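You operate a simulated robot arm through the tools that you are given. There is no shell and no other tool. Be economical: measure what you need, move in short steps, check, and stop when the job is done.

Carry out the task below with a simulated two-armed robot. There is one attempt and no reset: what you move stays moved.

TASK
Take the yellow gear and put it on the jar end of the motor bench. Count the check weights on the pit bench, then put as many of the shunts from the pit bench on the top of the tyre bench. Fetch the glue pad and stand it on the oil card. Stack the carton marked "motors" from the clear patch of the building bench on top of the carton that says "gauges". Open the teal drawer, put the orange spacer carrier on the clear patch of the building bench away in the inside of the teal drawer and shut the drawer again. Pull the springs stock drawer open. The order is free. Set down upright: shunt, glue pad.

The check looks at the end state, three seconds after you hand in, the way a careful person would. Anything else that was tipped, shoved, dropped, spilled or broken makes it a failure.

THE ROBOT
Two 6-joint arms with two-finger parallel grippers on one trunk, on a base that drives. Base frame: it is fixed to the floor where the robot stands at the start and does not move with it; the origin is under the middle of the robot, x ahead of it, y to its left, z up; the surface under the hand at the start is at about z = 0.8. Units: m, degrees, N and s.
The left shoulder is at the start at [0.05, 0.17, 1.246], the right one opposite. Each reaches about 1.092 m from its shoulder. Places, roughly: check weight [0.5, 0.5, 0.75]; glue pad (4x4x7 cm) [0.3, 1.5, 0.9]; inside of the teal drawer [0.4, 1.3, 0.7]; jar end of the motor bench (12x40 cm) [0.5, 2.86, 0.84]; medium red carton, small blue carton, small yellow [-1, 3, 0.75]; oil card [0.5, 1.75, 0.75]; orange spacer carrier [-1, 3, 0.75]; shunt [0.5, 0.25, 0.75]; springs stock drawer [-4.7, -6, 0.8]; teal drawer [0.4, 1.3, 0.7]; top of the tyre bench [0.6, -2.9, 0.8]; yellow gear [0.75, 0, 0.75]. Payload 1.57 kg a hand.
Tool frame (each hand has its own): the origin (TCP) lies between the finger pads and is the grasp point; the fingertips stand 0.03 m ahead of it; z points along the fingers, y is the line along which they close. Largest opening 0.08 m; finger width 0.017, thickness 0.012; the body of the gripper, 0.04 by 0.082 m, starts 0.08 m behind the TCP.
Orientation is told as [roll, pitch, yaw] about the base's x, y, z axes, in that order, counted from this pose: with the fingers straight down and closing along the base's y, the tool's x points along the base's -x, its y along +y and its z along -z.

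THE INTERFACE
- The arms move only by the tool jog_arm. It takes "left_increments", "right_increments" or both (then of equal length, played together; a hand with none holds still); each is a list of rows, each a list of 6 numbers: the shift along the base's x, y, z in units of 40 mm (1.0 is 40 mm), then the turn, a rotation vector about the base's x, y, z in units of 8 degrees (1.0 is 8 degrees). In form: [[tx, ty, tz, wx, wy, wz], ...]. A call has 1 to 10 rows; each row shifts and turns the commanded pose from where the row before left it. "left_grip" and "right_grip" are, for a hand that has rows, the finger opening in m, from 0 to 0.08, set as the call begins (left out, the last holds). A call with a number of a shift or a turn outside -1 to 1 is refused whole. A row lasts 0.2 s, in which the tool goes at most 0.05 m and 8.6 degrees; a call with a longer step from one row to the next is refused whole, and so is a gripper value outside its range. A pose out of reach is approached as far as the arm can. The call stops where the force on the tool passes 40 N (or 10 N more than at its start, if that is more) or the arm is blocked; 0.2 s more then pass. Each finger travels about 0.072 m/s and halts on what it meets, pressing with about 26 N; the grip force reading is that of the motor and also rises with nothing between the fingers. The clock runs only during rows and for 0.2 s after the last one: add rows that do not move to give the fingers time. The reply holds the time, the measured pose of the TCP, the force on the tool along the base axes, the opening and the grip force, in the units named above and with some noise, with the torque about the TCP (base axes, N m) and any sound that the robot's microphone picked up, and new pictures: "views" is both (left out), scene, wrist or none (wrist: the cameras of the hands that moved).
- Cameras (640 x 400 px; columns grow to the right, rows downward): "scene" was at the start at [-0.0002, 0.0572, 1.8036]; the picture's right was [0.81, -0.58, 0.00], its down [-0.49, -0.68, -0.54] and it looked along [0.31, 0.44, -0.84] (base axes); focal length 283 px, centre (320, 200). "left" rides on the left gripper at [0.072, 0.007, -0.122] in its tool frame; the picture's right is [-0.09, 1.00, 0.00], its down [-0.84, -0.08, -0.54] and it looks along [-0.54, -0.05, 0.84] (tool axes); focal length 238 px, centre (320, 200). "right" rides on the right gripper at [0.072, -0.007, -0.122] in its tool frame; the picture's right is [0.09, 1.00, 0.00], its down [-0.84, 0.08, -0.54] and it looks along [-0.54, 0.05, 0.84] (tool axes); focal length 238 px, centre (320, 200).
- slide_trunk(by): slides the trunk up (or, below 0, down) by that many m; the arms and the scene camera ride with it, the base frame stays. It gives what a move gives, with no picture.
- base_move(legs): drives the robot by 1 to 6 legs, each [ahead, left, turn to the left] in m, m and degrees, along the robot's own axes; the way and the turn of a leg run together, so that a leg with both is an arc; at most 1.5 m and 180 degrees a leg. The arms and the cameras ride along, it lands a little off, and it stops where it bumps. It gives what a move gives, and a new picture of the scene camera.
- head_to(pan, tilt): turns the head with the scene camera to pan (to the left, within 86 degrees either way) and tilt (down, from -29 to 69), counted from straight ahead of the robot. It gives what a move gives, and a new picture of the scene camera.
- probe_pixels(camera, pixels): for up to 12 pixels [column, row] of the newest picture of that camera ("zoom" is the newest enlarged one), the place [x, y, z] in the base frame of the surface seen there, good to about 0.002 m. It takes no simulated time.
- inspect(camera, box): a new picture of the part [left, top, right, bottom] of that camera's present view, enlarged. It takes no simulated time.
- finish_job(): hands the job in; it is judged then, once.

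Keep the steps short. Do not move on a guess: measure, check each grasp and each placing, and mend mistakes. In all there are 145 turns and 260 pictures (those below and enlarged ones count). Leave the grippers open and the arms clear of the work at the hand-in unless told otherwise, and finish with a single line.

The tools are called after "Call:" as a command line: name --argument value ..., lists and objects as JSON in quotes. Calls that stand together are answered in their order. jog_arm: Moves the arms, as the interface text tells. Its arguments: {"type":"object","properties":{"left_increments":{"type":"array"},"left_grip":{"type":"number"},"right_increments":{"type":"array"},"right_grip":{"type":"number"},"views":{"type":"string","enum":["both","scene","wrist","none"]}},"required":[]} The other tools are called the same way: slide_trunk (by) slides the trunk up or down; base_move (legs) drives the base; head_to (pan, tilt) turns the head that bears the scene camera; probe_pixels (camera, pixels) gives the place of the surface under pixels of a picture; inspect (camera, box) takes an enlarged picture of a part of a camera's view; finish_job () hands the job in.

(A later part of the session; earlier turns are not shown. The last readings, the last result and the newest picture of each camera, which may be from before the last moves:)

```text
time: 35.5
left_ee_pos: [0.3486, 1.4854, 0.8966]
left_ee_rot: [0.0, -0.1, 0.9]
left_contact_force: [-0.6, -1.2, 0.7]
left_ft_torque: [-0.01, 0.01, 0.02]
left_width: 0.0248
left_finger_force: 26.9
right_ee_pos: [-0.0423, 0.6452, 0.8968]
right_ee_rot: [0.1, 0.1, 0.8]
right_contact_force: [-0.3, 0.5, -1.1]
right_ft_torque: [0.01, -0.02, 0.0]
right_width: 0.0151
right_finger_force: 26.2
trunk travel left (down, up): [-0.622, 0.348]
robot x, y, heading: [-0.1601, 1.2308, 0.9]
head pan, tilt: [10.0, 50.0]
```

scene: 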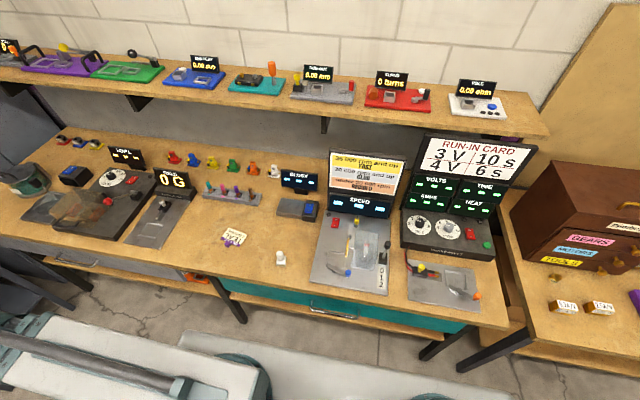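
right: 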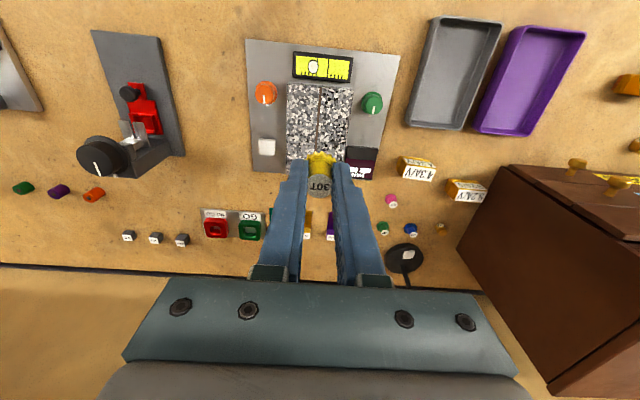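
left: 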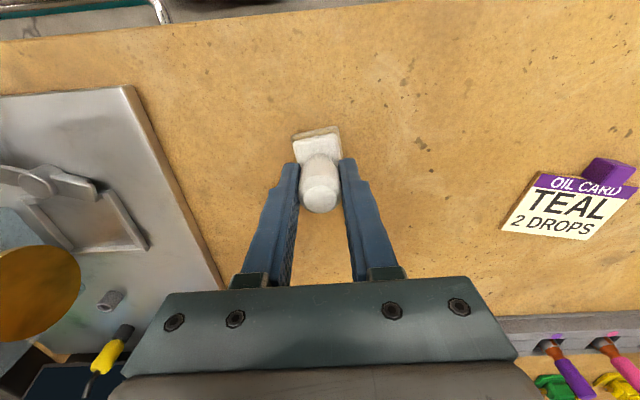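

Held. I raise 0.05 and carry to over the card's white part (0.424, 1.701).

Call:
slide_trunk --by 0.05

Call:
jog_arm --left_increments '[[0.3, 0.9, 0, 0, 0, 0], [0.3, 0.9, 0, 0, 0, 0], [0.3, 0.9, 0, 0, 0, 0], [0.3, 0.9, 0, 0, 0, 0], [0.35, 0.9, 0, 0, 0, 0], [0.3, 0.89, 0, 0, 0, 0]]' --views "wrist"

```text
time: 36.4
left_ee_pos: [0.3474, 1.4861, 0.9473]
left_ee_rot: [0.0, 0.0, 0.9]
left_contact_force: [0.7, 0.5, -0.3]
left_ft_torque: [0.01, -0.01, -0.02]
left_width: 0.0247
left_finger_force: 26.2
right_ee_pos: [-0.0433, 0.6456, 0.9473]
right_ee_rot: [0.0, 0.1, 0.8]
right_contact_force: [0.1, 0.8, 0.1]
right_ft_torque: [0.01, 0.01, -0.02]
right_width: 0.0148
right_finger_force: 25.7
trunk travel left (down, up): [-0.672, 0.298]
robot x, y, heading: [-0.1578, 1.2284, 0.9]
head pan, tilt: [10.0, 50.0]
```

```text
time: 37.8
left_ee_pos: [0.4221, 1.7034, 0.9472]
left_ee_rot: [0.1, 0.0, 0.7]
left_contact_force: [-0.1, -0.3, -1.1]
left_ft_torque: [0.04, -0.01, -0.01]
left_width: 0.0246
left_finger_force: 26.0
right_ee_pos: [-0.0419, 0.6451, 0.9463]
right_ee_rot: [0.0, 0.1, 0.8]
right_contact_force: [0.0, 0.0, -0.5]
right_ft_torque: [0.03, 0.0, 0.02]
right_width: 0.0148
right_finger_force: 25.6
trunk travel left (down, up): [-0.672, 0.298]
robot x, y, heading: [-0.1588, 1.229, 1.0]
head pan, tilt: [10.0, 50.0]
```

left: 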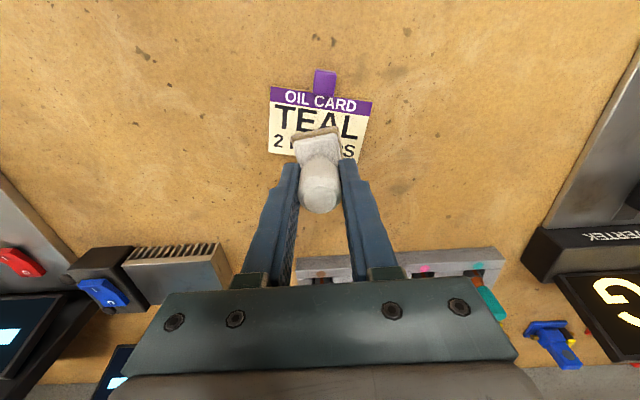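

I re-measure the card's corners from here.

Call:
probe_pixels --camera "left" --pixels '[[272, 90], [370, 104], [358, 158], [270, 150], [320, 98], [323, 88], [317, 134]]'

```text
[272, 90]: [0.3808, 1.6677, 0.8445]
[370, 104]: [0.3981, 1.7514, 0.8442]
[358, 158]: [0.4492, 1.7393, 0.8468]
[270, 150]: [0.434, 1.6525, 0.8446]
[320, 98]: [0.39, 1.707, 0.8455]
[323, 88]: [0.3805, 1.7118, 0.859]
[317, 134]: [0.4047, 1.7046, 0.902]
```

I shift -4 mm in x and lower 0.0445 to set the pad on the card.

Call:
jog_arm --left_increments '[[-0.1, 0, 0, 0, 0, 0], [0, 0, 0, 0, 0, 0]]' --views "none"

Call:
slide_trunk --by -0.0445

Call:
inspect --camera "left" --box '[240, 60, 400, 220]'

```text
time: 38.4
left_ee_pos: [0.4186, 1.7022, 0.9471]
left_ee_rot: [0.1, 0.0, 1.0]
left_contact_force: [-0.5, -0.8, -0.7]
left_ft_torque: [0.06, 0.02, 0.0]
left_width: 0.0246
left_finger_force: 26.0
right_ee_pos: [-0.0419, 0.646, 0.9467]
right_ee_rot: [0.1, 0.0, 0.9]
right_contact_force: [0.6, 0.6, -0.6]
right_ft_torque: [-0.01, -0.01, 0.0]
right_width: 0.0149
right_finger_force: 26.4
trunk travel left (down, up): [-0.672, 0.298]
robot x, y, heading: [-0.1623, 1.23, 1.0]
head pan, tilt: [10.0, 50.0]
```

```text
time: 39.3
left_ee_pos: [0.4181, 1.7027, 0.9023]
left_ee_rot: [0.0, 0.0, 0.9]
left_contact_force: [0.8, 0.6, -1.3]
left_ft_torque: [-0.02, 0.03, -0.03]
left_width: 0.0246
left_finger_force: 26.7
right_ee_pos: [-0.0423, 0.6455, 0.9021]
right_ee_rot: [0.1, 0.1, 0.8]
right_contact_force: [0.1, 0.0, -1.2]
right_ft_torque: [-0.01, 0.0, -0.02]
right_width: 0.0166
right_finger_force: 26.2
trunk travel left (down, up): [-0.627, 0.343]
robot x, y, heading: [-0.1586, 1.2294, 0.9]
head pan, tilt: [10.0, 50.0]
```

```text
2.50 times, centred on (320, 140) of left
```

zoom: 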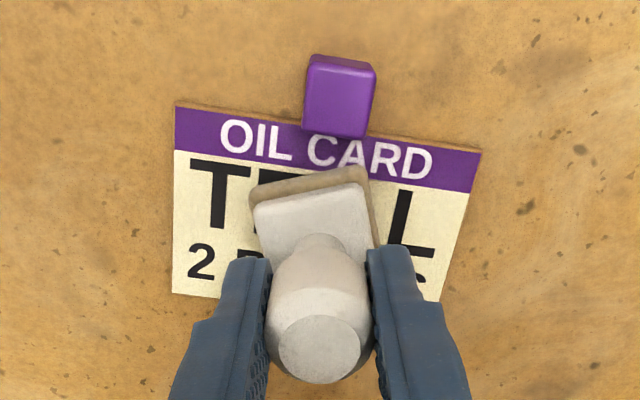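

It sits on the card. I open the left hand, then raise and look.

Call:
jog_arm --left_increments '[[0, 0, 0, 0, 0, 0], [0, 0, 0, 0, 0, 0]]' --left_grip 0.07 --views "none"

Call:
slide_trunk --by 0.15

Call:
inspect --camera "left" --box '[220, 60, 420, 185]'

Call:
inspect --camera "right" --box '[220, 100, 420, 225]'

```text
time: 39.9
left_ee_pos: [0.4189, 1.7037, 0.9038]
left_ee_rot: [0.0, 0.0, 0.9]
left_contact_force: [0.3, -0.4, 0.3]
left_ft_torque: [0.06, 0.01, -0.02]
left_width: 0.0699
left_finger_force: 0.0
right_ee_pos: [-0.0424, 0.6451, 0.9025]
right_ee_rot: [0.2, 0.1, 0.8]
right_contact_force: [0.8, 0.8, 0.2]
right_ft_torque: [0.0, 0.0, -0.01]
right_width: 0.0168
right_finger_force: 25.8
trunk travel left (down, up): [-0.627, 0.343]
robot x, y, heading: [-0.1646, 1.2311, 1.0]
head pan, tilt: [10.0, 50.0]
```

```text
time: 41.7
left_ee_pos: [0.4187, 1.7024, 1.0524]
left_ee_rot: [0.0, -0.1, 0.9]
left_contact_force: [0.0, -1.0, 0.9]
left_ft_torque: [0.02, 0.04, -0.01]
left_width: 0.0699
left_finger_force: 0.2
right_ee_pos: [-0.0423, 0.6464, 1.0521]
right_ee_rot: [0.1, 0.1, 0.7]
right_contact_force: [-0.3, 0.7, -0.3]
right_ft_torque: [-0.03, 0.0, -0.01]
right_width: 0.0168
right_finger_force: 25.6
trunk travel left (down, up): [-0.777, 0.193]
robot x, y, heading: [-0.1628, 1.2303, 0.9]
head pan, tilt: [10.0, 50.0]
```

```text
3.20 times, centred on (320, 122) of left
```

zoom: 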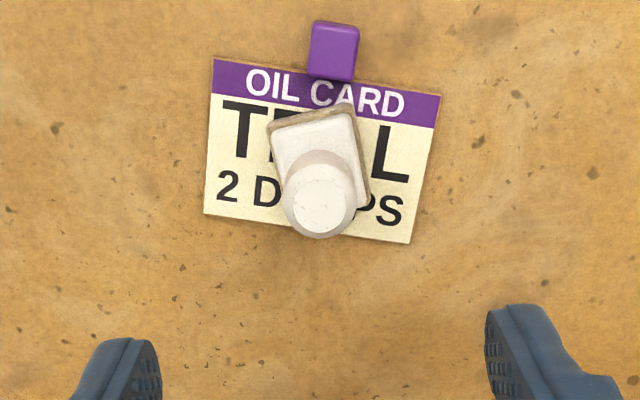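

```text
3.20 times, centred on (320, 162) of right
```

zoom: 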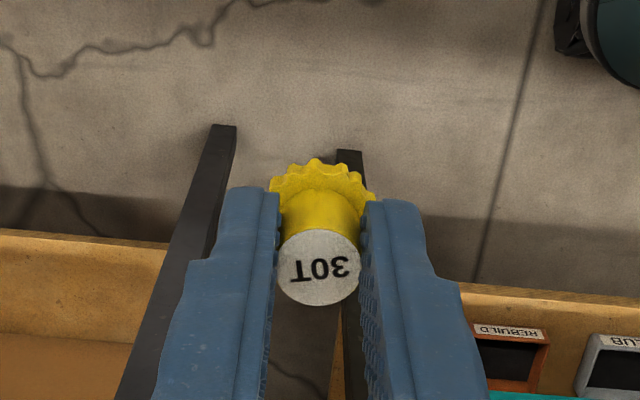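

The pad stands well and the gear is firmly held. I swing the left hand back to the side and look to the left.

Call:
jog_arm --left_increments '[[-1, 0, 0, 0, 0, 0], [-1, 0, 0, 0, 0, 0], [-1, 0, 0, 0, 0, 0], [-1, 0, 0, 0, 0, 0], [-1, 0.3, 0, 0, 0, 0], [-1, 0.3, 0, 0, 0, 0], [-0.9, 0.58, 0, 0, 0, 0], [-0.95, 0.5, 0, 0, 0, 0], [-0.98, 0.4, 0, 0, 0, 0], [-1, 0.3, 0, 0, 0, 0]]' --views "none"

Call:
head_to --pan 60 --tilt 35

```text
time: 43.9
left_ee_pos: [0.0268, 1.7996, 1.0534]
left_ee_rot: [0.0, 0.0, 0.8]
left_contact_force: [-0.6, 0.1, 0.6]
left_ft_torque: [0.02, -0.03, -0.02]
left_width: 0.0696
left_finger_force: 0.1
right_ee_pos: [-0.0439, 0.6451, 1.0521]
right_ee_rot: [0.1, 0.2, 0.8]
right_contact_force: [-0.1, 0.0, 0.2]
right_ft_torque: [0.0, -0.04, 0.03]
right_width: 0.0167
right_finger_force: 25.7
trunk travel left (down, up): [-0.777, 0.193]
robot x, y, heading: [-0.162, 1.2338, 1.2]
head pan, tilt: [10.0, 50.0]
```

```text
time: 45.0
left_ee_pos: [0.0278, 1.7991, 1.051]
left_ee_rot: [0.0, 0.0, 0.9]
left_contact_force: [0.2, -0.8, -0.4]
left_ft_torque: [0.01, 0.01, -0.01]
left_width: 0.0701
left_finger_force: 0.0
right_ee_pos: [-0.0423, 0.645, 1.0518]
right_ee_rot: [0.1, 0.2, 0.7]
right_contact_force: [0.3, -0.6, -0.7]
right_ft_torque: [-0.05, 0.02, 0.04]
right_width: 0.0168
right_finger_force: 25.9
trunk travel left (down, up): [-0.777, 0.193]
robot x, y, heading: [-0.1603, 1.229, 0.9]
head pan, tilt: [60.0, 35.0]
```

scene: 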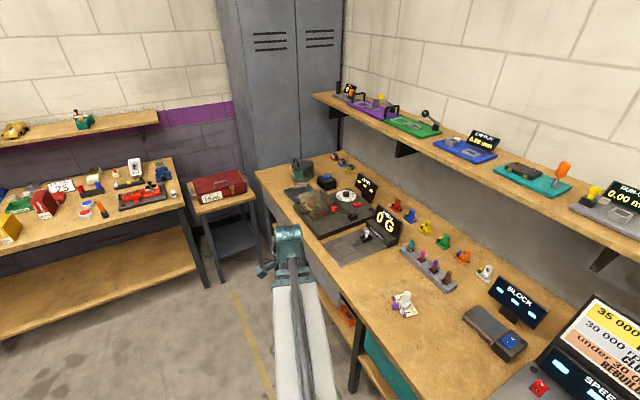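

Call:
inspect --camera "scene" --box '[250, 130, 410, 230]'

Call:
inspect --camera "scene" --box '[0, 100, 270, 270]'

Call:
probe_pixels --camera "scene" --pixels '[[302, 165], [285, 200], [262, 175], [285, 240], [220, 183], [238, 190], [170, 208], [40, 230], [45, 203], [155, 180], [290, 190], [160, 110]]'

```text
4.00 times, centred on (330, 180) of scene
```

zoom: 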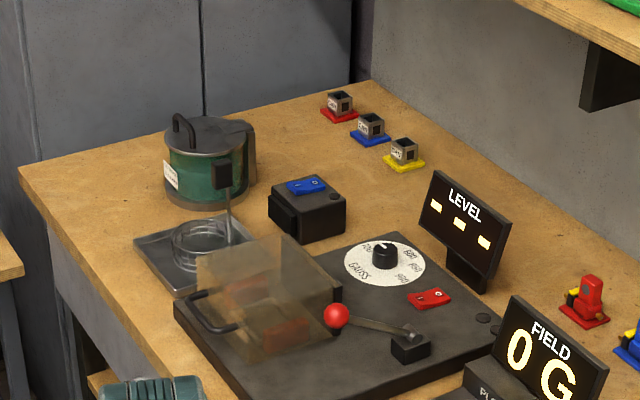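

```text
2.35 times, centred on (135, 185) of scene
```

zoom: 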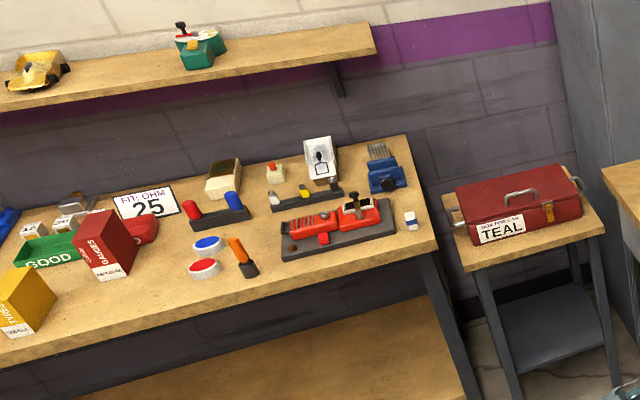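

```text
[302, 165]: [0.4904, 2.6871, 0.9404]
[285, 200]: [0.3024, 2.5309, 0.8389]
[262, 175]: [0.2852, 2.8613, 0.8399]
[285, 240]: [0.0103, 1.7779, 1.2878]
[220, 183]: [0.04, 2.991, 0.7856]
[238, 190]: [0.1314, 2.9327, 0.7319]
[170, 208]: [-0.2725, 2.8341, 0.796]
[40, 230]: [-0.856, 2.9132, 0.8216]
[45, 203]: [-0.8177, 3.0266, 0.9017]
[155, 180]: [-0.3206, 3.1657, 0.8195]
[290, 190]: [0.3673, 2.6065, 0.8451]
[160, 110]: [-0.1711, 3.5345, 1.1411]
```

Jar end is the strip past the green jar, at about (0.40, 2.86), clear. I swing the left hand further back and drive left 0.95 m.

Call:
jog_arm --left_increments '[[-1, 0.3, 0, 0, 0, 0], [-1, 0.2, 0, 0, 0, 0], [-1, 0.1, 0, 0, 0, 0], [-1, 0, 0, 0, 0, 0], [-1, -0.1, 0, 0, 0, 0], [-1, -0.2, 0, 0, 0, 0], [-1, -0.3, 0, 0, 0, 0]]' --views "none"

Call:
base_move --legs '[[0, 0.95, 0]]'

```text
time: 46.6
left_ee_pos: [-0.2427, 1.8021, 1.0516]
left_ee_rot: [-0.1, 0.1, 0.8]
left_contact_force: [0.9, -0.9, 0.9]
left_ft_torque: [-0.01, 0.03, 0.0]
left_width: 0.0699
left_finger_force: 0.3
left hand out of reach, approached as far as the arm can: row 7
right_ee_pos: [-0.0422, 0.6458, 1.0524]
right_ee_rot: [0.0, 0.1, 0.8]
right_contact_force: [-0.4, -0.2, 0.6]
right_ft_torque: [-0.01, 0.01, 0.03]
right_width: 0.0167
right_finger_force: 26.3
trunk travel left (down, up): [-0.777, 0.193]
robot x, y, heading: [-0.1654, 1.2277, 1.0]
head pan, tilt: [60.0, 35.0]
```

```text
time: 51.6
left_ee_pos: [-0.2603, 2.7515, 1.0529]
left_ee_rot: [-0.1, 0.1, 1.2]
left_contact_force: [-0.2, 0.5, 0.9]
left_ft_torque: [0.0, -0.04, 0.02]
left_width: 0.0701
left_finger_force: 0.1
right_ee_pos: [-0.058, 1.5956, 1.052]
right_ee_rot: [0.1, 0.2, 1.0]
right_contact_force: [0.4, 0.8, -0.1]
right_ft_torque: [-0.04, 0.01, 0.01]
right_width: 0.0164
right_finger_force: 25.9
trunk travel left (down, up): [-0.777, 0.193]
robot x, y, heading: [-0.1773, 2.1808, 1.1]
head pan, tilt: [60.0, 35.0]
```

scene: 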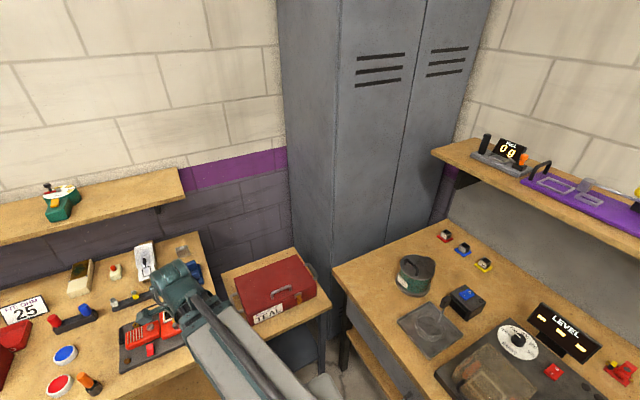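

I measure the bench end, sign and jar heights, and shelf, before swinging the right hand across.

Call:
probe_pixels --camera "scene" --pixels '[[340, 270], [375, 260], [405, 248], [360, 290], [415, 260], [540, 305], [440, 235], [335, 280], [500, 350], [480, 175], [340, 240], [460, 292]]'

Call:
slide_trunk --by 0.1

Call:
jog_arm --right_increments '[[1, 0.1, 0, 0, 0, 0], [1, 0.22, 0, 0, 0, 0], [1, 0.3, 0, 0, 0, 0], [0.98, 0.4, 0, 0, 0, 0], [0.95, 0.5, 0, 0, 0, 0], [0.9, 0.58, 0, 0, 0, 0], [0.85, 0.7, 0, 0, 0, 0], [0.78, 0.78, 0, 0, 0, 0], [0.68, 0.85, 0, 0, 0, 0], [0.62, 0.93, 0, 0, 0, 0]]' --views "scene"

```text
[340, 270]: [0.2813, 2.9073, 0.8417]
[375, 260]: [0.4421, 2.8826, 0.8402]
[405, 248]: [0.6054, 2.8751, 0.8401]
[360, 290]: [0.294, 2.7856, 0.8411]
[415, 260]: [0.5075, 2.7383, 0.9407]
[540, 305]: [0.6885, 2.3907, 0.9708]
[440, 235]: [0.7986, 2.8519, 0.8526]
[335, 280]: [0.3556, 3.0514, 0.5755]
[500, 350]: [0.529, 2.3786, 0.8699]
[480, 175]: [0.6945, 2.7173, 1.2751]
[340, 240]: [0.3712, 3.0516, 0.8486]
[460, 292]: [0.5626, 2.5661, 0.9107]
```

```text
time: 52.9
left_ee_pos: [-0.26, 2.7493, 1.1522]
left_ee_rot: [-0.1, 0.2, 1.0]
left_contact_force: [0.0, -0.3, -0.1]
left_ft_torque: [0.01, -0.03, -0.02]
left_width: 0.0697
left_finger_force: 0.0
right_ee_pos: [-0.0582, 1.5953, 1.1517]
right_ee_rot: [0.1, 0.1, 1.2]
right_contact_force: [0.1, -1.0, -0.1]
right_ft_torque: [0.01, -0.01, -0.01]
right_width: 0.0167
right_finger_force: 26.0
trunk travel left (down, up): [-0.877, 0.093]
robot x, y, heading: [-0.1777, 2.1823, 1.2]
head pan, tilt: [60.0, 35.0]
```

```text
time: 55.1
left_ee_pos: [-0.2601, 2.7513, 1.1522]
left_ee_rot: [-0.1, 0.1, 1.1]
left_contact_force: [0.2, 0.5, -1.1]
left_ft_torque: [-0.01, -0.01, -0.01]
left_width: 0.07
left_finger_force: 0.1
right_ee_pos: [0.2924, 1.8138, 1.153]
right_ee_rot: [0.1, 0.2, 1.0]
right_contact_force: [-0.6, 0.3, -0.5]
right_ft_torque: [-0.02, 0.02, -0.01]
right_width: 0.0169
right_finger_force: 26.1
right hand out of reach, approached as far as the arm can: row 4, 10
trunk travel left (down, up): [-0.877, 0.093]
robot x, y, heading: [-0.1763, 2.1761, 1.2]
head pan, tilt: [60.0, 35.0]
```

scene: 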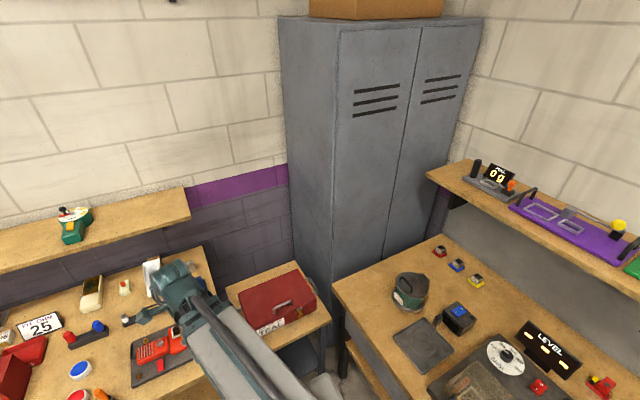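

Now extend toward the bench end.

Call:
jog_arm --right_increments '[[0.3, 1, 0, 0, 0, 0], [0.3, 1, 0, 0, 0, 0], [0.3, 1, 0, 0, 0, 0], [0.3, 1, 0, 0, 0, 0], [0.1, 1, 0, 0, 0, 0], [0.1, 1, 0, 0, 0, 0], [0.1, 1, 0, 0, 0, 0], [0.1, 1, 0, 0, 0, 0], [0.1, 1, 0, 0, 0, 0], [0.1, 1, 0, 0, 0, 0]]' --views "none"

Call:
jog_arm --right_increments '[[0.1, 1, 0, 0, 0, 0], [0.1, 1, 0, 0, 0, 0], [0.1, 1, 0, 0, 0, 0], [0.1, 1, 0, 0, 0, 0], [0.1, 1, 0, 0, 0, 0], [0.1, 1, 0, 0, 0, 0], [0.1, 1, 0, 0, 0, 0], [0.1, 1, 0, 0, 0, 0], [0, 1, 0, 0, 0, 0], [0, 1, 0, 0, 0, 0]]' --views "both"

```text
time: 57.3
left_ee_pos: [-0.2606, 2.7512, 1.1527]
left_ee_rot: [-0.1, 0.1, 1.1]
left_contact_force: [-0.6, -1.4, 0.5]
left_ft_torque: [0.02, -0.02, 0.0]
left_width: 0.0702
left_finger_force: 0.1
right_ee_pos: [0.3649, 2.2088, 1.1523]
right_ee_rot: [0.1, 0.1, 0.9]
right_contact_force: [0.0, -0.1, 0.1]
right_ft_torque: [-0.02, -0.01, 0.02]
right_width: 0.0165
right_finger_force: 26.3
trunk travel left (down, up): [-0.877, 0.093]
robot x, y, heading: [-0.1784, 2.174, 0.9]
head pan, tilt: [60.0, 35.0]
```

```text
time: 59.5
left_ee_pos: [-0.2604, 2.7521, 1.1517]
left_ee_rot: [-0.1, 0.1, 1.0]
left_contact_force: [-0.5, 0.0, -0.7]
left_ft_torque: [0.0, 0.02, 0.01]
left_width: 0.0701
left_finger_force: 0.0
right_ee_pos: [0.3989, 2.6111, 1.1517]
right_ee_rot: [0.1, 0.0, 1.1]
right_contact_force: [-0.1, 0.5, -0.9]
right_ft_torque: [-0.05, -0.02, -0.01]
right_width: 0.0167
right_finger_force: 26.1
trunk travel left (down, up): [-0.877, 0.093]
robot x, y, heading: [-0.1781, 2.1824, 1.2]
head pan, tilt: [60.0, 35.0]
```

scene: 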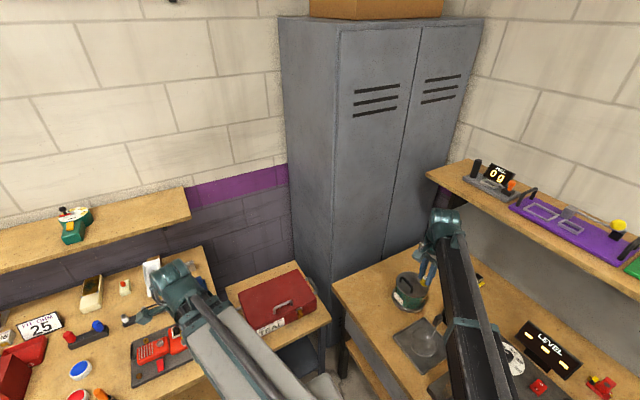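
right: 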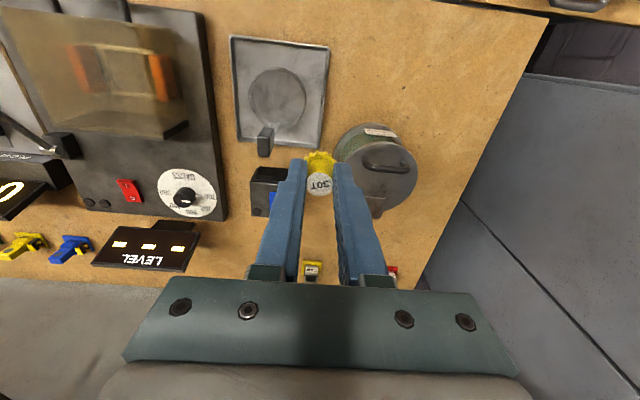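

Jar is ahead-left of it. I move on to (0.39, 2.855) and lower to TCP 0.95.

Call:
jog_arm --right_increments '[[0, 1, 0, 0, 0, 0], [0, 1, 0, 0, 0, 0], [-0.1, 1, 0, 0, 0, 0], [-0.1, 1, 0, 0, 0, 0], [0, 1, 0, 0, 0, 0], [0, 1, 0, 0, 0, 0], [0, 0.1, 0, 0, 0, 0]]' --views "none"

Call:
slide_trunk --by -0.2

Call:
inspect --camera "right" --box '[0, 0, 640, 400]'

```text
time: 61.1
left_ee_pos: [-0.2594, 2.7522, 1.1517]
left_ee_rot: [-0.1, 0.1, 1.1]
left_contact_force: [0.2, 0.1, 0.2]
left_ft_torque: [0.02, 0.02, 0.02]
left_width: 0.07
left_finger_force: 0.1
right_ee_pos: [0.3307, 2.7535, 1.1517]
right_ee_rot: [0.3, 0.0, 0.9]
right_contact_force: [0.2, 0.5, -0.3]
right_ft_torque: [0.02, 0.03, -0.01]
right_width: 0.0168
right_finger_force: 26.0
right hand out of reach, approached as far as the arm can: row 3, 4, 5, 6, 7
trunk travel left (down, up): [-0.877, 0.093]
robot x, y, heading: [-0.175, 2.1791, 0.8]
head pan, tilt: [60.0, 35.0]
```

```text
time: 63.3
left_ee_pos: [-0.2599, 2.7507, 0.9525]
left_ee_rot: [-0.1, 0.2, 1.1]
left_contact_force: [0.0, 0.1, 0.2]
left_ft_torque: [-0.01, -0.01, 0.0]
left_width: 0.0701
left_finger_force: 0.1
right_ee_pos: [0.3299, 2.7541, 0.9511]
right_ee_rot: [0.1, 0.0, 1.1]
right_contact_force: [0.1, -0.2, 0.1]
right_ft_torque: [0.02, 0.01, -0.03]
right_width: 0.0167
right_finger_force: 26.1
trunk travel left (down, up): [-0.677, 0.293]
robot x, y, heading: [-0.1784, 2.1774, 1.2]
head pan, tilt: [60.0, 35.0]
```

```text
1.00 times, centred on (320, 200) of right (not enlarged: the box is as wide or as high as the picture)
```

zoom: 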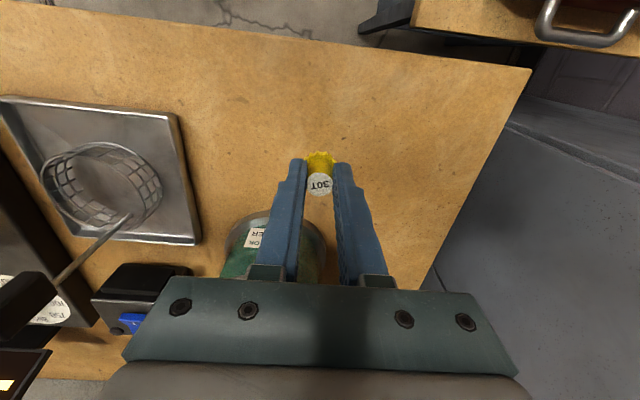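

The reach ends at 0.87 m. I turn the base 10° left and go 0.12 ahead, which carries the right hand to about (0.34, 2.86).

Call:
base_move --legs '[[0, 0, 10], [0.12, 0, 0]]'

Call:
inspect --camera "right" --box '[0, 0, 640, 400]'

```text
time: 65.2
left_ee_pos: [-0.2376, 2.7524, 0.9522]
left_ee_rot: [0.0, 0.1, 10.8]
left_contact_force: [0.4, 0.1, 0.3]
left_ft_torque: [-0.02, 0.02, 0.01]
left_width: 0.07
left_finger_force: 0.1
right_ee_pos: [0.3444, 2.8547, 0.9514]
right_ee_rot: [0.2, 0.0, 10.9]
right_contact_force: [-0.1, -0.6, -0.9]
right_ft_torque: [0.01, 0.02, -0.01]
right_width: 0.0166
right_finger_force: 26.1
trunk travel left (down, up): [-0.677, 0.293]
robot x, y, heading: [-0.0606, 2.1995, 11.1]
head pan, tilt: [60.0, 35.0]
```

scene: 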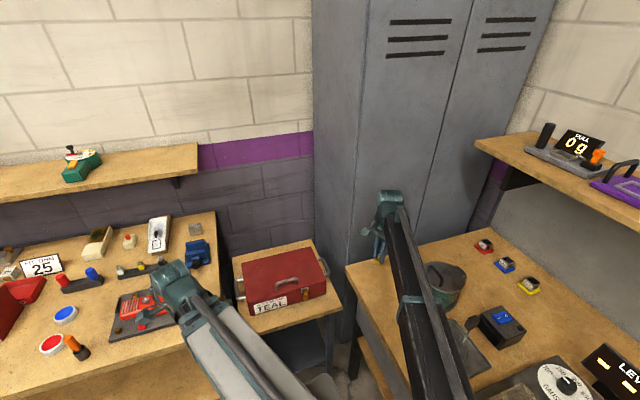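

```text
1.00 times, centred on (320, 200) of right (not enlarged: the box is as wide or as high as the picture)
```

zoom: 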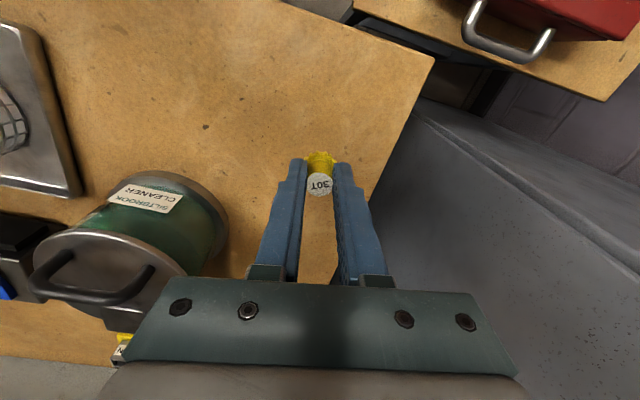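

The gear would land at (0.344, 2.855), on the bench and clear of the jar. I lower 0.07.

Call:
slide_trunk --by -0.068

Call:
inspect --camera "right" --box '[240, 80, 400, 220]'

Call:
slide_trunk --by -0.005

Call:
inspect --camera "right" --box '[240, 80, 400, 220]'

```text
time: 66.3
left_ee_pos: [-0.2386, 2.752, 0.8847]
left_ee_rot: [-0.1, 0.1, 11.0]
left_contact_force: [1.5, -0.1, -0.3]
left_ft_torque: [0.01, 0.0, 0.01]
left_width: 0.0702
left_finger_force: 0.2
right_ee_pos: [0.3431, 2.8551, 0.8856]
right_ee_rot: [0.2, -0.1, 11.0]
right_contact_force: [-0.3, -0.3, -0.8]
right_ft_torque: [0.01, -0.02, -0.01]
right_width: 0.0168
right_finger_force: 25.6
trunk travel left (down, up): [-0.609, 0.361]
robot x, y, heading: [-0.0571, 2.2009, 11.1]
head pan, tilt: [60.0, 35.0]
```

```text
2.86 times, centred on (320, 150) of right
```

zoom: 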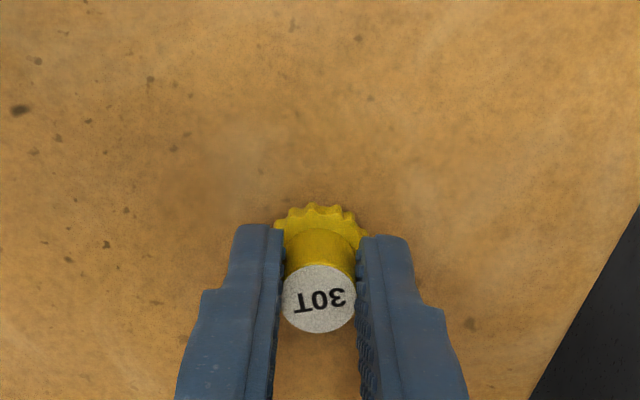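

```text
time: 66.8
left_ee_pos: [-0.2398, 2.7502, 0.8801]
left_ee_rot: [-0.1, 0.0, 10.9]
left_contact_force: [-0.1, -0.1, 0.1]
left_ft_torque: [0.02, 0.02, -0.01]
left_width: 0.07
left_finger_force: 0.0
right_ee_pos: [0.3436, 2.8553, 0.8804]
right_ee_rot: [0.3, -0.1, 10.9]
right_contact_force: [2.4, 4.7, 26.5]
right_ft_torque: [0.16, -0.2, 0.0]
right_width: 0.0168
right_finger_force: 25.8
trunk travel left (down, up): [-0.604, 0.366]
robot x, y, heading: [-0.0586, 2.2019, 11.0]
head pan, tilt: [60.0, 35.0]
```

```text
2.86 times, centred on (320, 150) of right
```

zoom: 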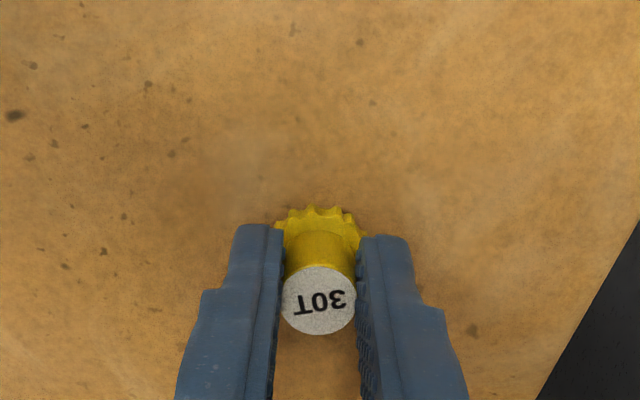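

It touches (26 N). I open and raise, then look.

Call:
jog_arm --right_increments '[[0, 0, 0, 0, 0, 0], [0, 0, 0, 0, 0, 0]]' --right_grip 0.06 --views "none"

Call:
slide_trunk --by 0.24

Call:
inspect --camera "right" --box '[200, 40, 440, 190]'

```text
time: 67.4
left_ee_pos: [-0.2394, 2.7513, 0.8803]
left_ee_rot: [-0.2, 0.0, 10.9]
left_contact_force: [-0.2, -0.2, 0.3]
left_ft_torque: [0.0, 0.0, 0.01]
left_width: 0.07
left_finger_force: 0.0
right_ee_pos: [0.3436, 2.856, 0.8792]
right_ee_rot: [0.2, 0.0, 10.9]
right_contact_force: [0.5, 0.1, -0.6]
right_ft_torque: [-0.01, 0.01, -0.01]
right_width: 0.0599
right_finger_force: 0.0
trunk travel left (down, up): [-0.604, 0.366]
robot x, y, heading: [-0.0579, 2.1973, 10.9]
head pan, tilt: [60.0, 35.0]
```

```text
time: 69.9
left_ee_pos: [-0.2386, 2.7514, 1.1189]
left_ee_rot: [-0.1, 0.1, 10.9]
left_contact_force: [-0.2, -0.3, -0.2]
left_ft_torque: [-0.01, 0.0, 0.0]
left_width: 0.0699
left_finger_force: 0.2
right_ee_pos: [0.3434, 2.855, 1.1192]
right_ee_rot: [0.2, 0.0, 10.9]
right_contact_force: [0.0, 0.8, 0.3]
right_ft_torque: [-0.02, 0.01, -0.02]
right_width: 0.06
right_finger_force: 0.1
trunk travel left (down, up): [-0.844, 0.126]
robot x, y, heading: [-0.0604, 2.2032, 11.0]
head pan, tilt: [60.0, 35.0]
```

```text
2.67 times, centred on (320, 115) of right
```

zoom: 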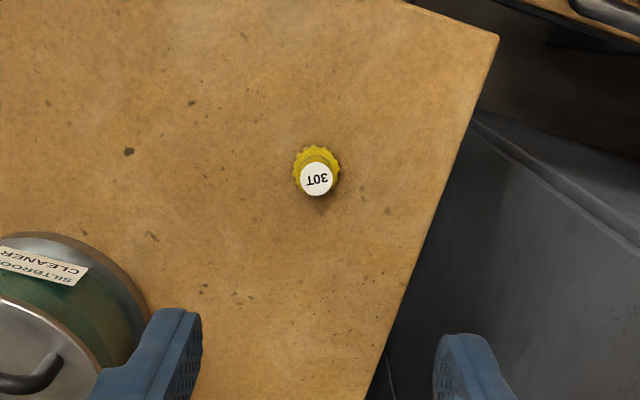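

Gear stands on the jar end. I draw the right hand in, back the base off, turn to face the building bench.

Call:
jog_arm --right_increments '[[-0.2, -0.97, 0, 0, 0, 0], [-0.2, -0.97, 0, 0, 0, 0], [-0.2, -0.97, 0, 0, 0, 0], [-0.2, -0.97, 0, 0, 0, 0], [-0.2, -0.97, 0, 0, 0, 0], [-0.2, -0.97, 0, 0, 0, 0], [-0.2, -0.97, 0, 0, 0, 0], [-0.2, -0.97, 0, 0, 0, 0], [-0.2, -0.97, 0, 0, 0, 0], [-0.2, -0.97, 0, 0, 0, 0]]' --views "none"

Call:
head_to --pan 0 --tilt 45

Call:
base_move --legs '[[-0.45, 0, 0], [0, 0, 79], [0, 0.45, 0]]'

```text
time: 72.1
left_ee_pos: [-0.2387, 2.7517, 1.12]
left_ee_rot: [-0.1, 0.1, 11.0]
left_contact_force: [-0.6, 0.2, 0.2]
left_ft_torque: [0.01, -0.03, -0.01]
left_width: 0.0699
left_finger_force: 0.1
right_ee_pos: [0.2631, 2.4654, 1.12]
right_ee_rot: [0.3, 0.0, 11.0]
right_contact_force: [-0.1, -1.1, 0.2]
right_ft_torque: [0.0, 0.02, 0.01]
right_width: 0.0599
right_finger_force: 0.0
trunk travel left (down, up): [-0.844, 0.126]
robot x, y, heading: [-0.0609, 2.2015, 11.0]
head pan, tilt: [60.0, 35.0]
```

```text
time: 73.4
left_ee_pos: [-0.2379, 2.751, 1.1199]
left_ee_rot: [-0.1, 0.1, 10.9]
left_contact_force: [0.2, -0.9, -0.3]
left_ft_torque: [0.0, -0.02, 0.0]
left_width: 0.0698
left_finger_force: 0.1
right_ee_pos: [0.2643, 2.4663, 1.1199]
right_ee_rot: [0.2, 0.1, 10.9]
right_contact_force: [0.1, -0.2, 0.3]
right_ft_torque: [-0.01, -0.01, 0.02]
right_width: 0.06
right_finger_force: 0.1
trunk travel left (down, up): [-0.844, 0.126]
robot x, y, heading: [-0.0587, 2.2039, 11.1]
head pan, tilt: [0.0, 45.0]
```

scene: 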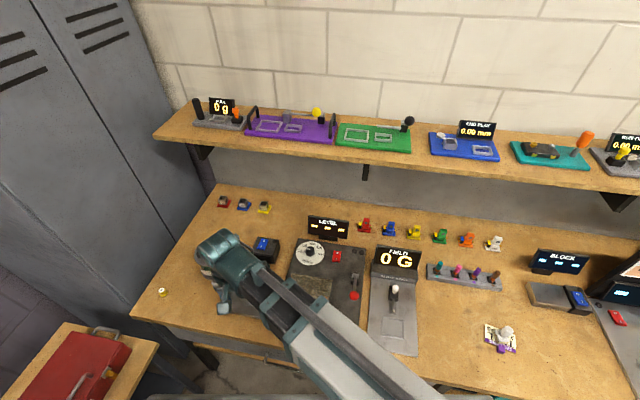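

```text
time: 82.0
left_ee_pos: [-1.5387, 2.0442, 1.119]
left_ee_rot: [-0.1, 0.2, 90.0]
left_contact_force: [-0.1, -1.1, 0.7]
left_ft_torque: [-0.01, -0.05, 0.01]
left_width: 0.07
left_finger_force: 0.1
right_ee_pos: [-1.1639, 2.4839, 1.1199]
right_ee_rot: [0.2, -0.1, 90.0]
right_contact_force: [0.3, -0.3, -0.6]
right_ft_torque: [0.02, -0.04, -0.01]
right_width: 0.06
right_finger_force: 0.0
trunk travel left (down, up): [-0.844, 0.126]
robot x, y, heading: [-0.9655, 2.1148, 90.3]
head pan, tilt: [0.0, 45.0]
```

scene: 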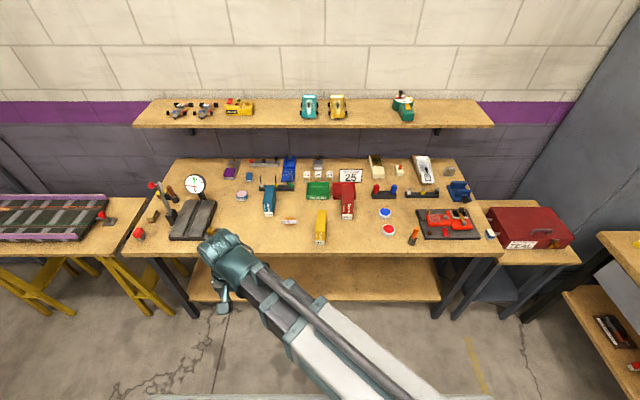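

Call:
inspect --camera "scene" --box '[220, 140, 400, 252]'

Call:
probe_pixels --camera "scene" --pixels '[[269, 190], [268, 205], [321, 215], [321, 235], [347, 186], [347, 205], [290, 221], [290, 240], [317, 190], [372, 230], [330, 251], [310, 125]]'

```text
3.56 times, centred on (310, 196) of scene
```

zoom: 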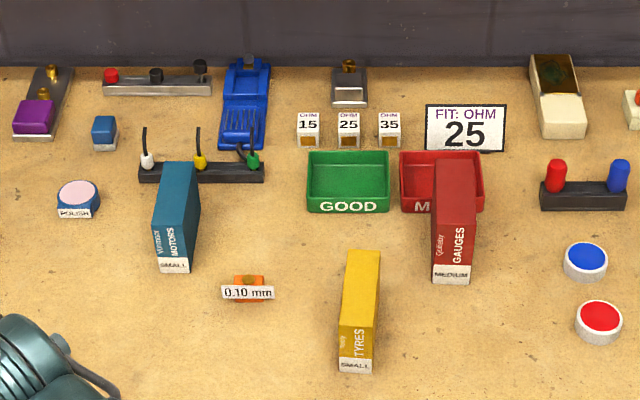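

```text
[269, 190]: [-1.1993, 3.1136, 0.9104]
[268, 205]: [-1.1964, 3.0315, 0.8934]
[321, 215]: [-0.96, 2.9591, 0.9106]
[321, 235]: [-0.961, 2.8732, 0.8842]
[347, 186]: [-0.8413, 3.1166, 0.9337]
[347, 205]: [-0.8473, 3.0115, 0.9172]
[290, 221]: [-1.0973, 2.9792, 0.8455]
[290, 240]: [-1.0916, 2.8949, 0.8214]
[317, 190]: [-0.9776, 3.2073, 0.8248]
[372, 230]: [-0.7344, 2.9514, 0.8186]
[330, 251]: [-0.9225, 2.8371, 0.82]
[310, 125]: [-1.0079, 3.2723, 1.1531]
```

Blue carton = MOTORS (small) at about (-1.20, 3.07); red = GAUGES (medium) at (-0.845, 3.06); orange 0.10 mm piece at (-1.095, 2.975). I drive ahead 0.28.

Call:
base_move --legs '[[0.28, 0, 0]]'

Call:
inspect --camera "right" --box '[0, 0, 640, 400]'

```text
time: 83.9
left_ee_pos: [-1.5383, 2.3297, 1.1182]
left_ee_rot: [-0.3, 0.2, 89.8]
left_contact_force: [-0.2, -0.4, 0.4]
left_ft_torque: [-0.03, 0.02, -0.03]
left_width: 0.0699
left_finger_force: 0.0
right_ee_pos: [-1.1624, 2.7673, 1.1189]
right_ee_rot: [0.2, 0.0, 89.8]
right_contact_force: [0.6, 0.2, -0.6]
right_ft_torque: [-0.04, 0.02, 0.02]
right_width: 0.06
right_finger_force: 0.1
trunk travel left (down, up): [-0.844, 0.126]
robot x, y, heading: [-0.9653, 2.4036, 89.6]
head pan, tilt: [0.0, 45.0]
```

scene: 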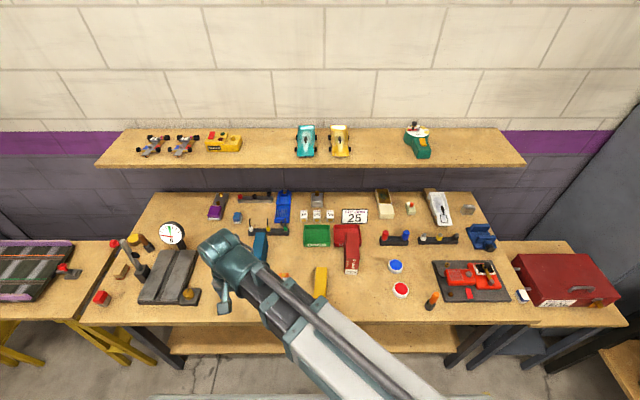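

```text
1.00 times, centred on (320, 200) of right (not enlarged: the box is as wide or as high as the picture)
```

zoom: 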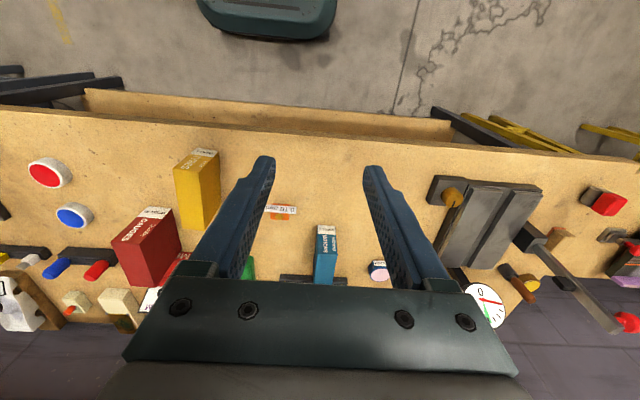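

I move the right hand 0.23 ahead to look down on the blue carton.

Call:
jog_arm --right_increments '[[-0.15, 0.95, 0, 0, 0, 0], [-0.15, 0.95, 0, 0, 0, 0], [-0.15, 0.95, 0, 0, 0, 0], [-0.15, 0.95, 0, 0, 0, 0], [-0.15, 0.95, 0, 0, 0, 0], [-0.15, 0.95, 0, 0, 0, 0]]' --right_grip 0.08 --views "wrist"

```text
time: 85.3
left_ee_pos: [-1.5393, 2.3298, 1.119]
left_ee_rot: [-0.1, 0.2, 89.9]
left_contact_force: [0.3, 1.1, 0.0]
left_ft_torque: [-0.01, 0.01, -0.03]
left_width: 0.0699
left_finger_force: 0.1
right_ee_pos: [-1.1987, 2.9942, 1.1194]
right_ee_rot: [0.2, 0.0, 89.8]
right_contact_force: [-0.1, 0.5, -0.2]
right_ft_torque: [-0.01, 0.0, 0.0]
right_width: 0.0797
right_finger_force: 0.1
trunk travel left (down, up): [-0.844, 0.126]
robot x, y, heading: [-0.9621, 2.3951, 89.8]
head pan, tilt: [0.0, 45.0]
```

right: 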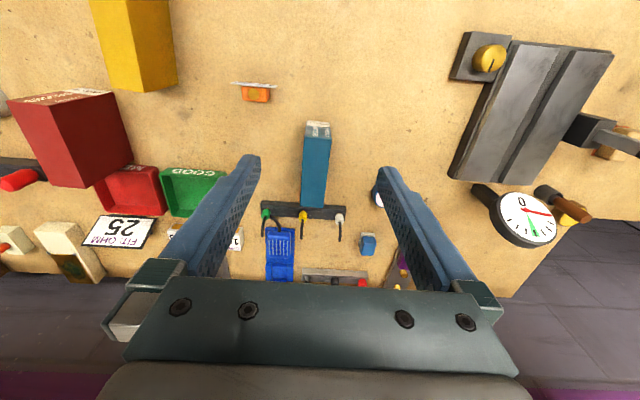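

Call:
probe_pixels --camera "right" --pixels '[[305, 137], [329, 139], [304, 205], [322, 205], [313, 170], [318, 125], [70, 110], [125, 120], [130, 92], [75, 185], [255, 92], [305, 215]]'

Call:
inspect --camera "right" --box '[200, 70, 400, 250]'

```text
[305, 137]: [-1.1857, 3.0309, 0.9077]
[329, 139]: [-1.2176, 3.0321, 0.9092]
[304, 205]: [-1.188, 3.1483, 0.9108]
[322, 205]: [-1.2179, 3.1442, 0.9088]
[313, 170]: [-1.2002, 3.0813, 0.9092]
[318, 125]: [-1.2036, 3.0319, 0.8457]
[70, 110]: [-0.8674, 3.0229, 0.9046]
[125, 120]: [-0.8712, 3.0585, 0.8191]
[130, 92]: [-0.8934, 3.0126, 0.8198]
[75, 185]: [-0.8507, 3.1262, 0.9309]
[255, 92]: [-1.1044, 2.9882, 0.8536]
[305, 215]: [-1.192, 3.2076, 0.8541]
```

```text
2.22 times, centred on (300, 160) of right
```

zoom: 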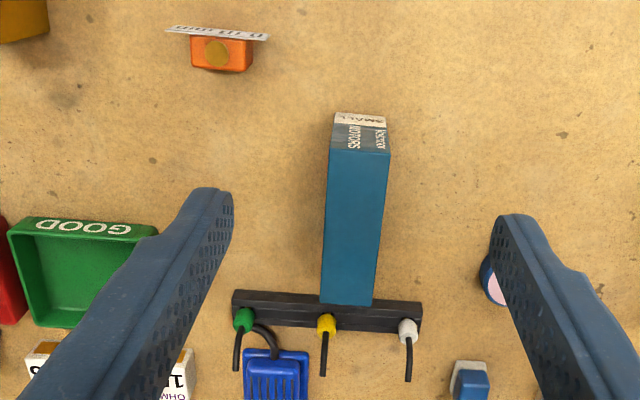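

Blue carton: centre (-1.2025, 3.09), width 34 mm, top 0.91. I go over it and lower to TCP 0.88.

Call:
jog_arm --right_increments '[[-0.05, 0.8, 0, 0, 0, 0], [-0.05, 0.8, 0, 0, 0, 0], [0, 0.75, 0, 0, 0, 0]]' --views "none"

Call:
slide_trunk --by -0.15

Call:
inspect --camera "right" --box '[160, 50, 480, 250]'

```text
time: 86.1
left_ee_pos: [-1.5389, 2.3294, 1.1184]
left_ee_rot: [-0.1, 0.1, 89.8]
left_contact_force: [0.3, -0.2, -0.4]
left_ft_torque: [0.02, -0.03, -0.03]
left_width: 0.0702
left_finger_force: 0.1
right_ee_pos: [-1.2017, 3.0881, 1.1181]
right_ee_rot: [0.2, 0.1, 89.8]
right_contact_force: [-0.2, 0.2, 0.2]
right_ft_torque: [0.01, -0.04, -0.03]
right_width: 0.0802
right_finger_force: 0.1
trunk travel left (down, up): [-0.844, 0.126]
robot x, y, heading: [-0.9633, 2.401, 89.7]
head pan, tilt: [0.0, 45.0]
```

```text
time: 87.9
left_ee_pos: [-1.5395, 2.3275, 0.9696]
left_ee_rot: [-0.1, 0.1, 89.8]
left_contact_force: [0.6, -0.1, 0.2]
left_ft_torque: [0.01, 0.01, 0.0]
left_width: 0.0701
left_finger_force: 0.0
right_ee_pos: [-1.202, 3.087, 0.9693]
right_ee_rot: [0.2, 0.0, 89.9]
right_contact_force: [-0.1, -0.2, 0.3]
right_ft_torque: [-0.02, -0.01, -0.02]
right_width: 0.0799
right_finger_force: 0.1
trunk travel left (down, up): [-0.694, 0.276]
robot x, y, heading: [-0.9641, 2.399, 89.9]
head pan, tilt: [0.0, 45.0]
```

```text
2.00 times, centred on (320, 150) of right
```

zoom: 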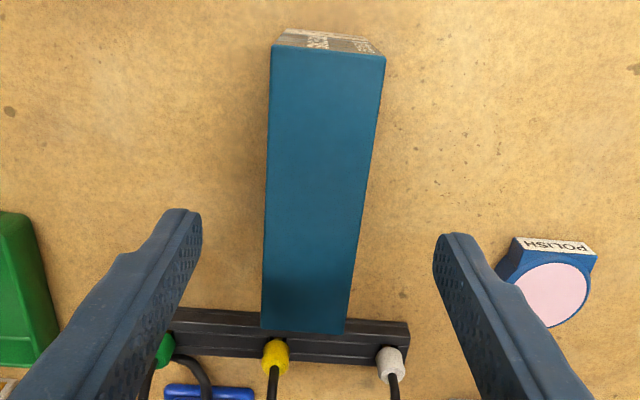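

Aligned. Lower 0.09 and close.

Call:
slide_trunk --by -0.09

Call:
jog_arm --right_increments '[[0, 0, 0, 0, 0, 0], [0, 0, 0, 0, 0, 0], [0, 0, 0, 0, 0, 0], [0, 0, 0, 0, 0, 0]]' --right_grip 0.0 --views "none"

Call:
slide_trunk --by 0.2

Call:
inspect --camera "right" --box '[0, 0, 640, 400]'

```text
time: 89.1
left_ee_pos: [-1.5391, 2.3295, 0.8794]
left_ee_rot: [-0.1, 0.0, 89.8]
left_contact_force: [0.3, 0.1, 0.4]
left_ft_torque: [0.01, 0.02, 0.01]
left_width: 0.0702
left_finger_force: 0.1
right_ee_pos: [-1.2027, 3.0876, 0.8787]
right_ee_rot: [0.3, 0.1, 89.8]
right_contact_force: [0.4, 0.0, 0.1]
right_ft_torque: [0.0, 0.01, 0.01]
right_width: 0.0802
right_finger_force: 0.0
trunk travel left (down, up): [-0.604, 0.366]
robot x, y, heading: [-0.9669, 2.3969, 89.7]
head pan, tilt: [0.0, 45.0]
```

```text
time: 90.1
left_ee_pos: [-1.5383, 2.3289, 0.8792]
left_ee_rot: [-0.2, 0.1, 89.8]
left_contact_force: [0.4, 0.1, -0.3]
left_ft_torque: [0.0, 0.03, 0.02]
left_width: 0.0698
left_finger_force: 0.0
right_ee_pos: [-1.2012, 3.0875, 0.8801]
right_ee_rot: [0.2, 0.1, 89.8]
right_contact_force: [0.2, 0.1, 1.8]
right_ft_torque: [0.04, -0.05, -0.01]
right_width: 0.0398
right_finger_force: 25.8
trunk travel left (down, up): [-0.604, 0.366]
robot x, y, heading: [-0.9642, 2.3983, 89.6]
head pan, tilt: [0.0, 45.0]
```

```text
time: 92.3
left_ee_pos: [-1.5381, 2.3307, 1.079]
left_ee_rot: [-0.1, 0.2, 89.9]
left_contact_force: [-0.5, 0.0, -0.3]
left_ft_torque: [0.0, -0.05, -0.03]
left_width: 0.0699
left_finger_force: 0.2
right_ee_pos: [-1.2027, 3.0873, 1.0796]
right_ee_rot: [0.2, 0.0, 89.8]
right_contact_force: [-0.4, -0.1, -1.3]
right_ft_torque: [-0.03, 0.02, 0.01]
right_width: 0.0399
right_finger_force: 25.9
trunk travel left (down, up): [-0.804, 0.166]
robot x, y, heading: [-0.9625, 2.3983, 89.8]
head pan, tilt: [0.0, 45.0]
```

```text
1.00 times, centred on (320, 200) of right (not enlarged: the box is as wide or as high as the picture)
```

zoom: 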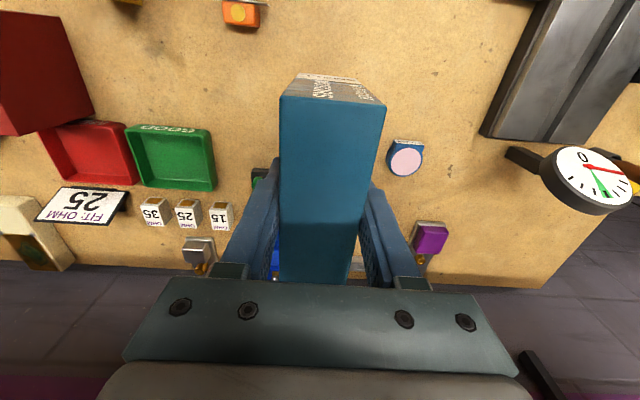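

Carton is up. I measure the red carton's top from the scene camera.

Call:
inspect --camera "scene" --box '[300, 180, 428, 280]'

```text
4.00 times, centred on (364, 230) of scene
```

zoom: 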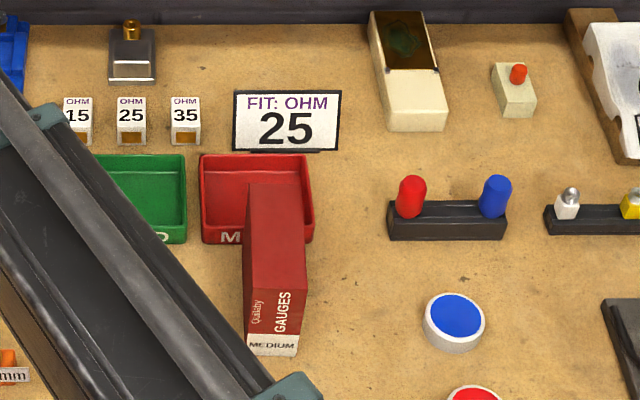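

Call:
probe_pixels --camera "zoom" --pixels '[[252, 190], [296, 190], [248, 280], [303, 280], [275, 235], [275, 187], [275, 283], [275, 295], [290, 345], [246, 235], [300, 235]]'

```text
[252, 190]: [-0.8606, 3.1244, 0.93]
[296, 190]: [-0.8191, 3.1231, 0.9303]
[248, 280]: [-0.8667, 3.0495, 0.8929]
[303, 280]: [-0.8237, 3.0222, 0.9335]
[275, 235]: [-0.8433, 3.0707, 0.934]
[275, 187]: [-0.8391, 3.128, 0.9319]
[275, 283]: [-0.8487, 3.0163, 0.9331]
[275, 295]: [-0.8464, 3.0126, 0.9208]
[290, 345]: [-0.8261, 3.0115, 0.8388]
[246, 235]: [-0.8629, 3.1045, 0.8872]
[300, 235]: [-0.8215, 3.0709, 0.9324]
```

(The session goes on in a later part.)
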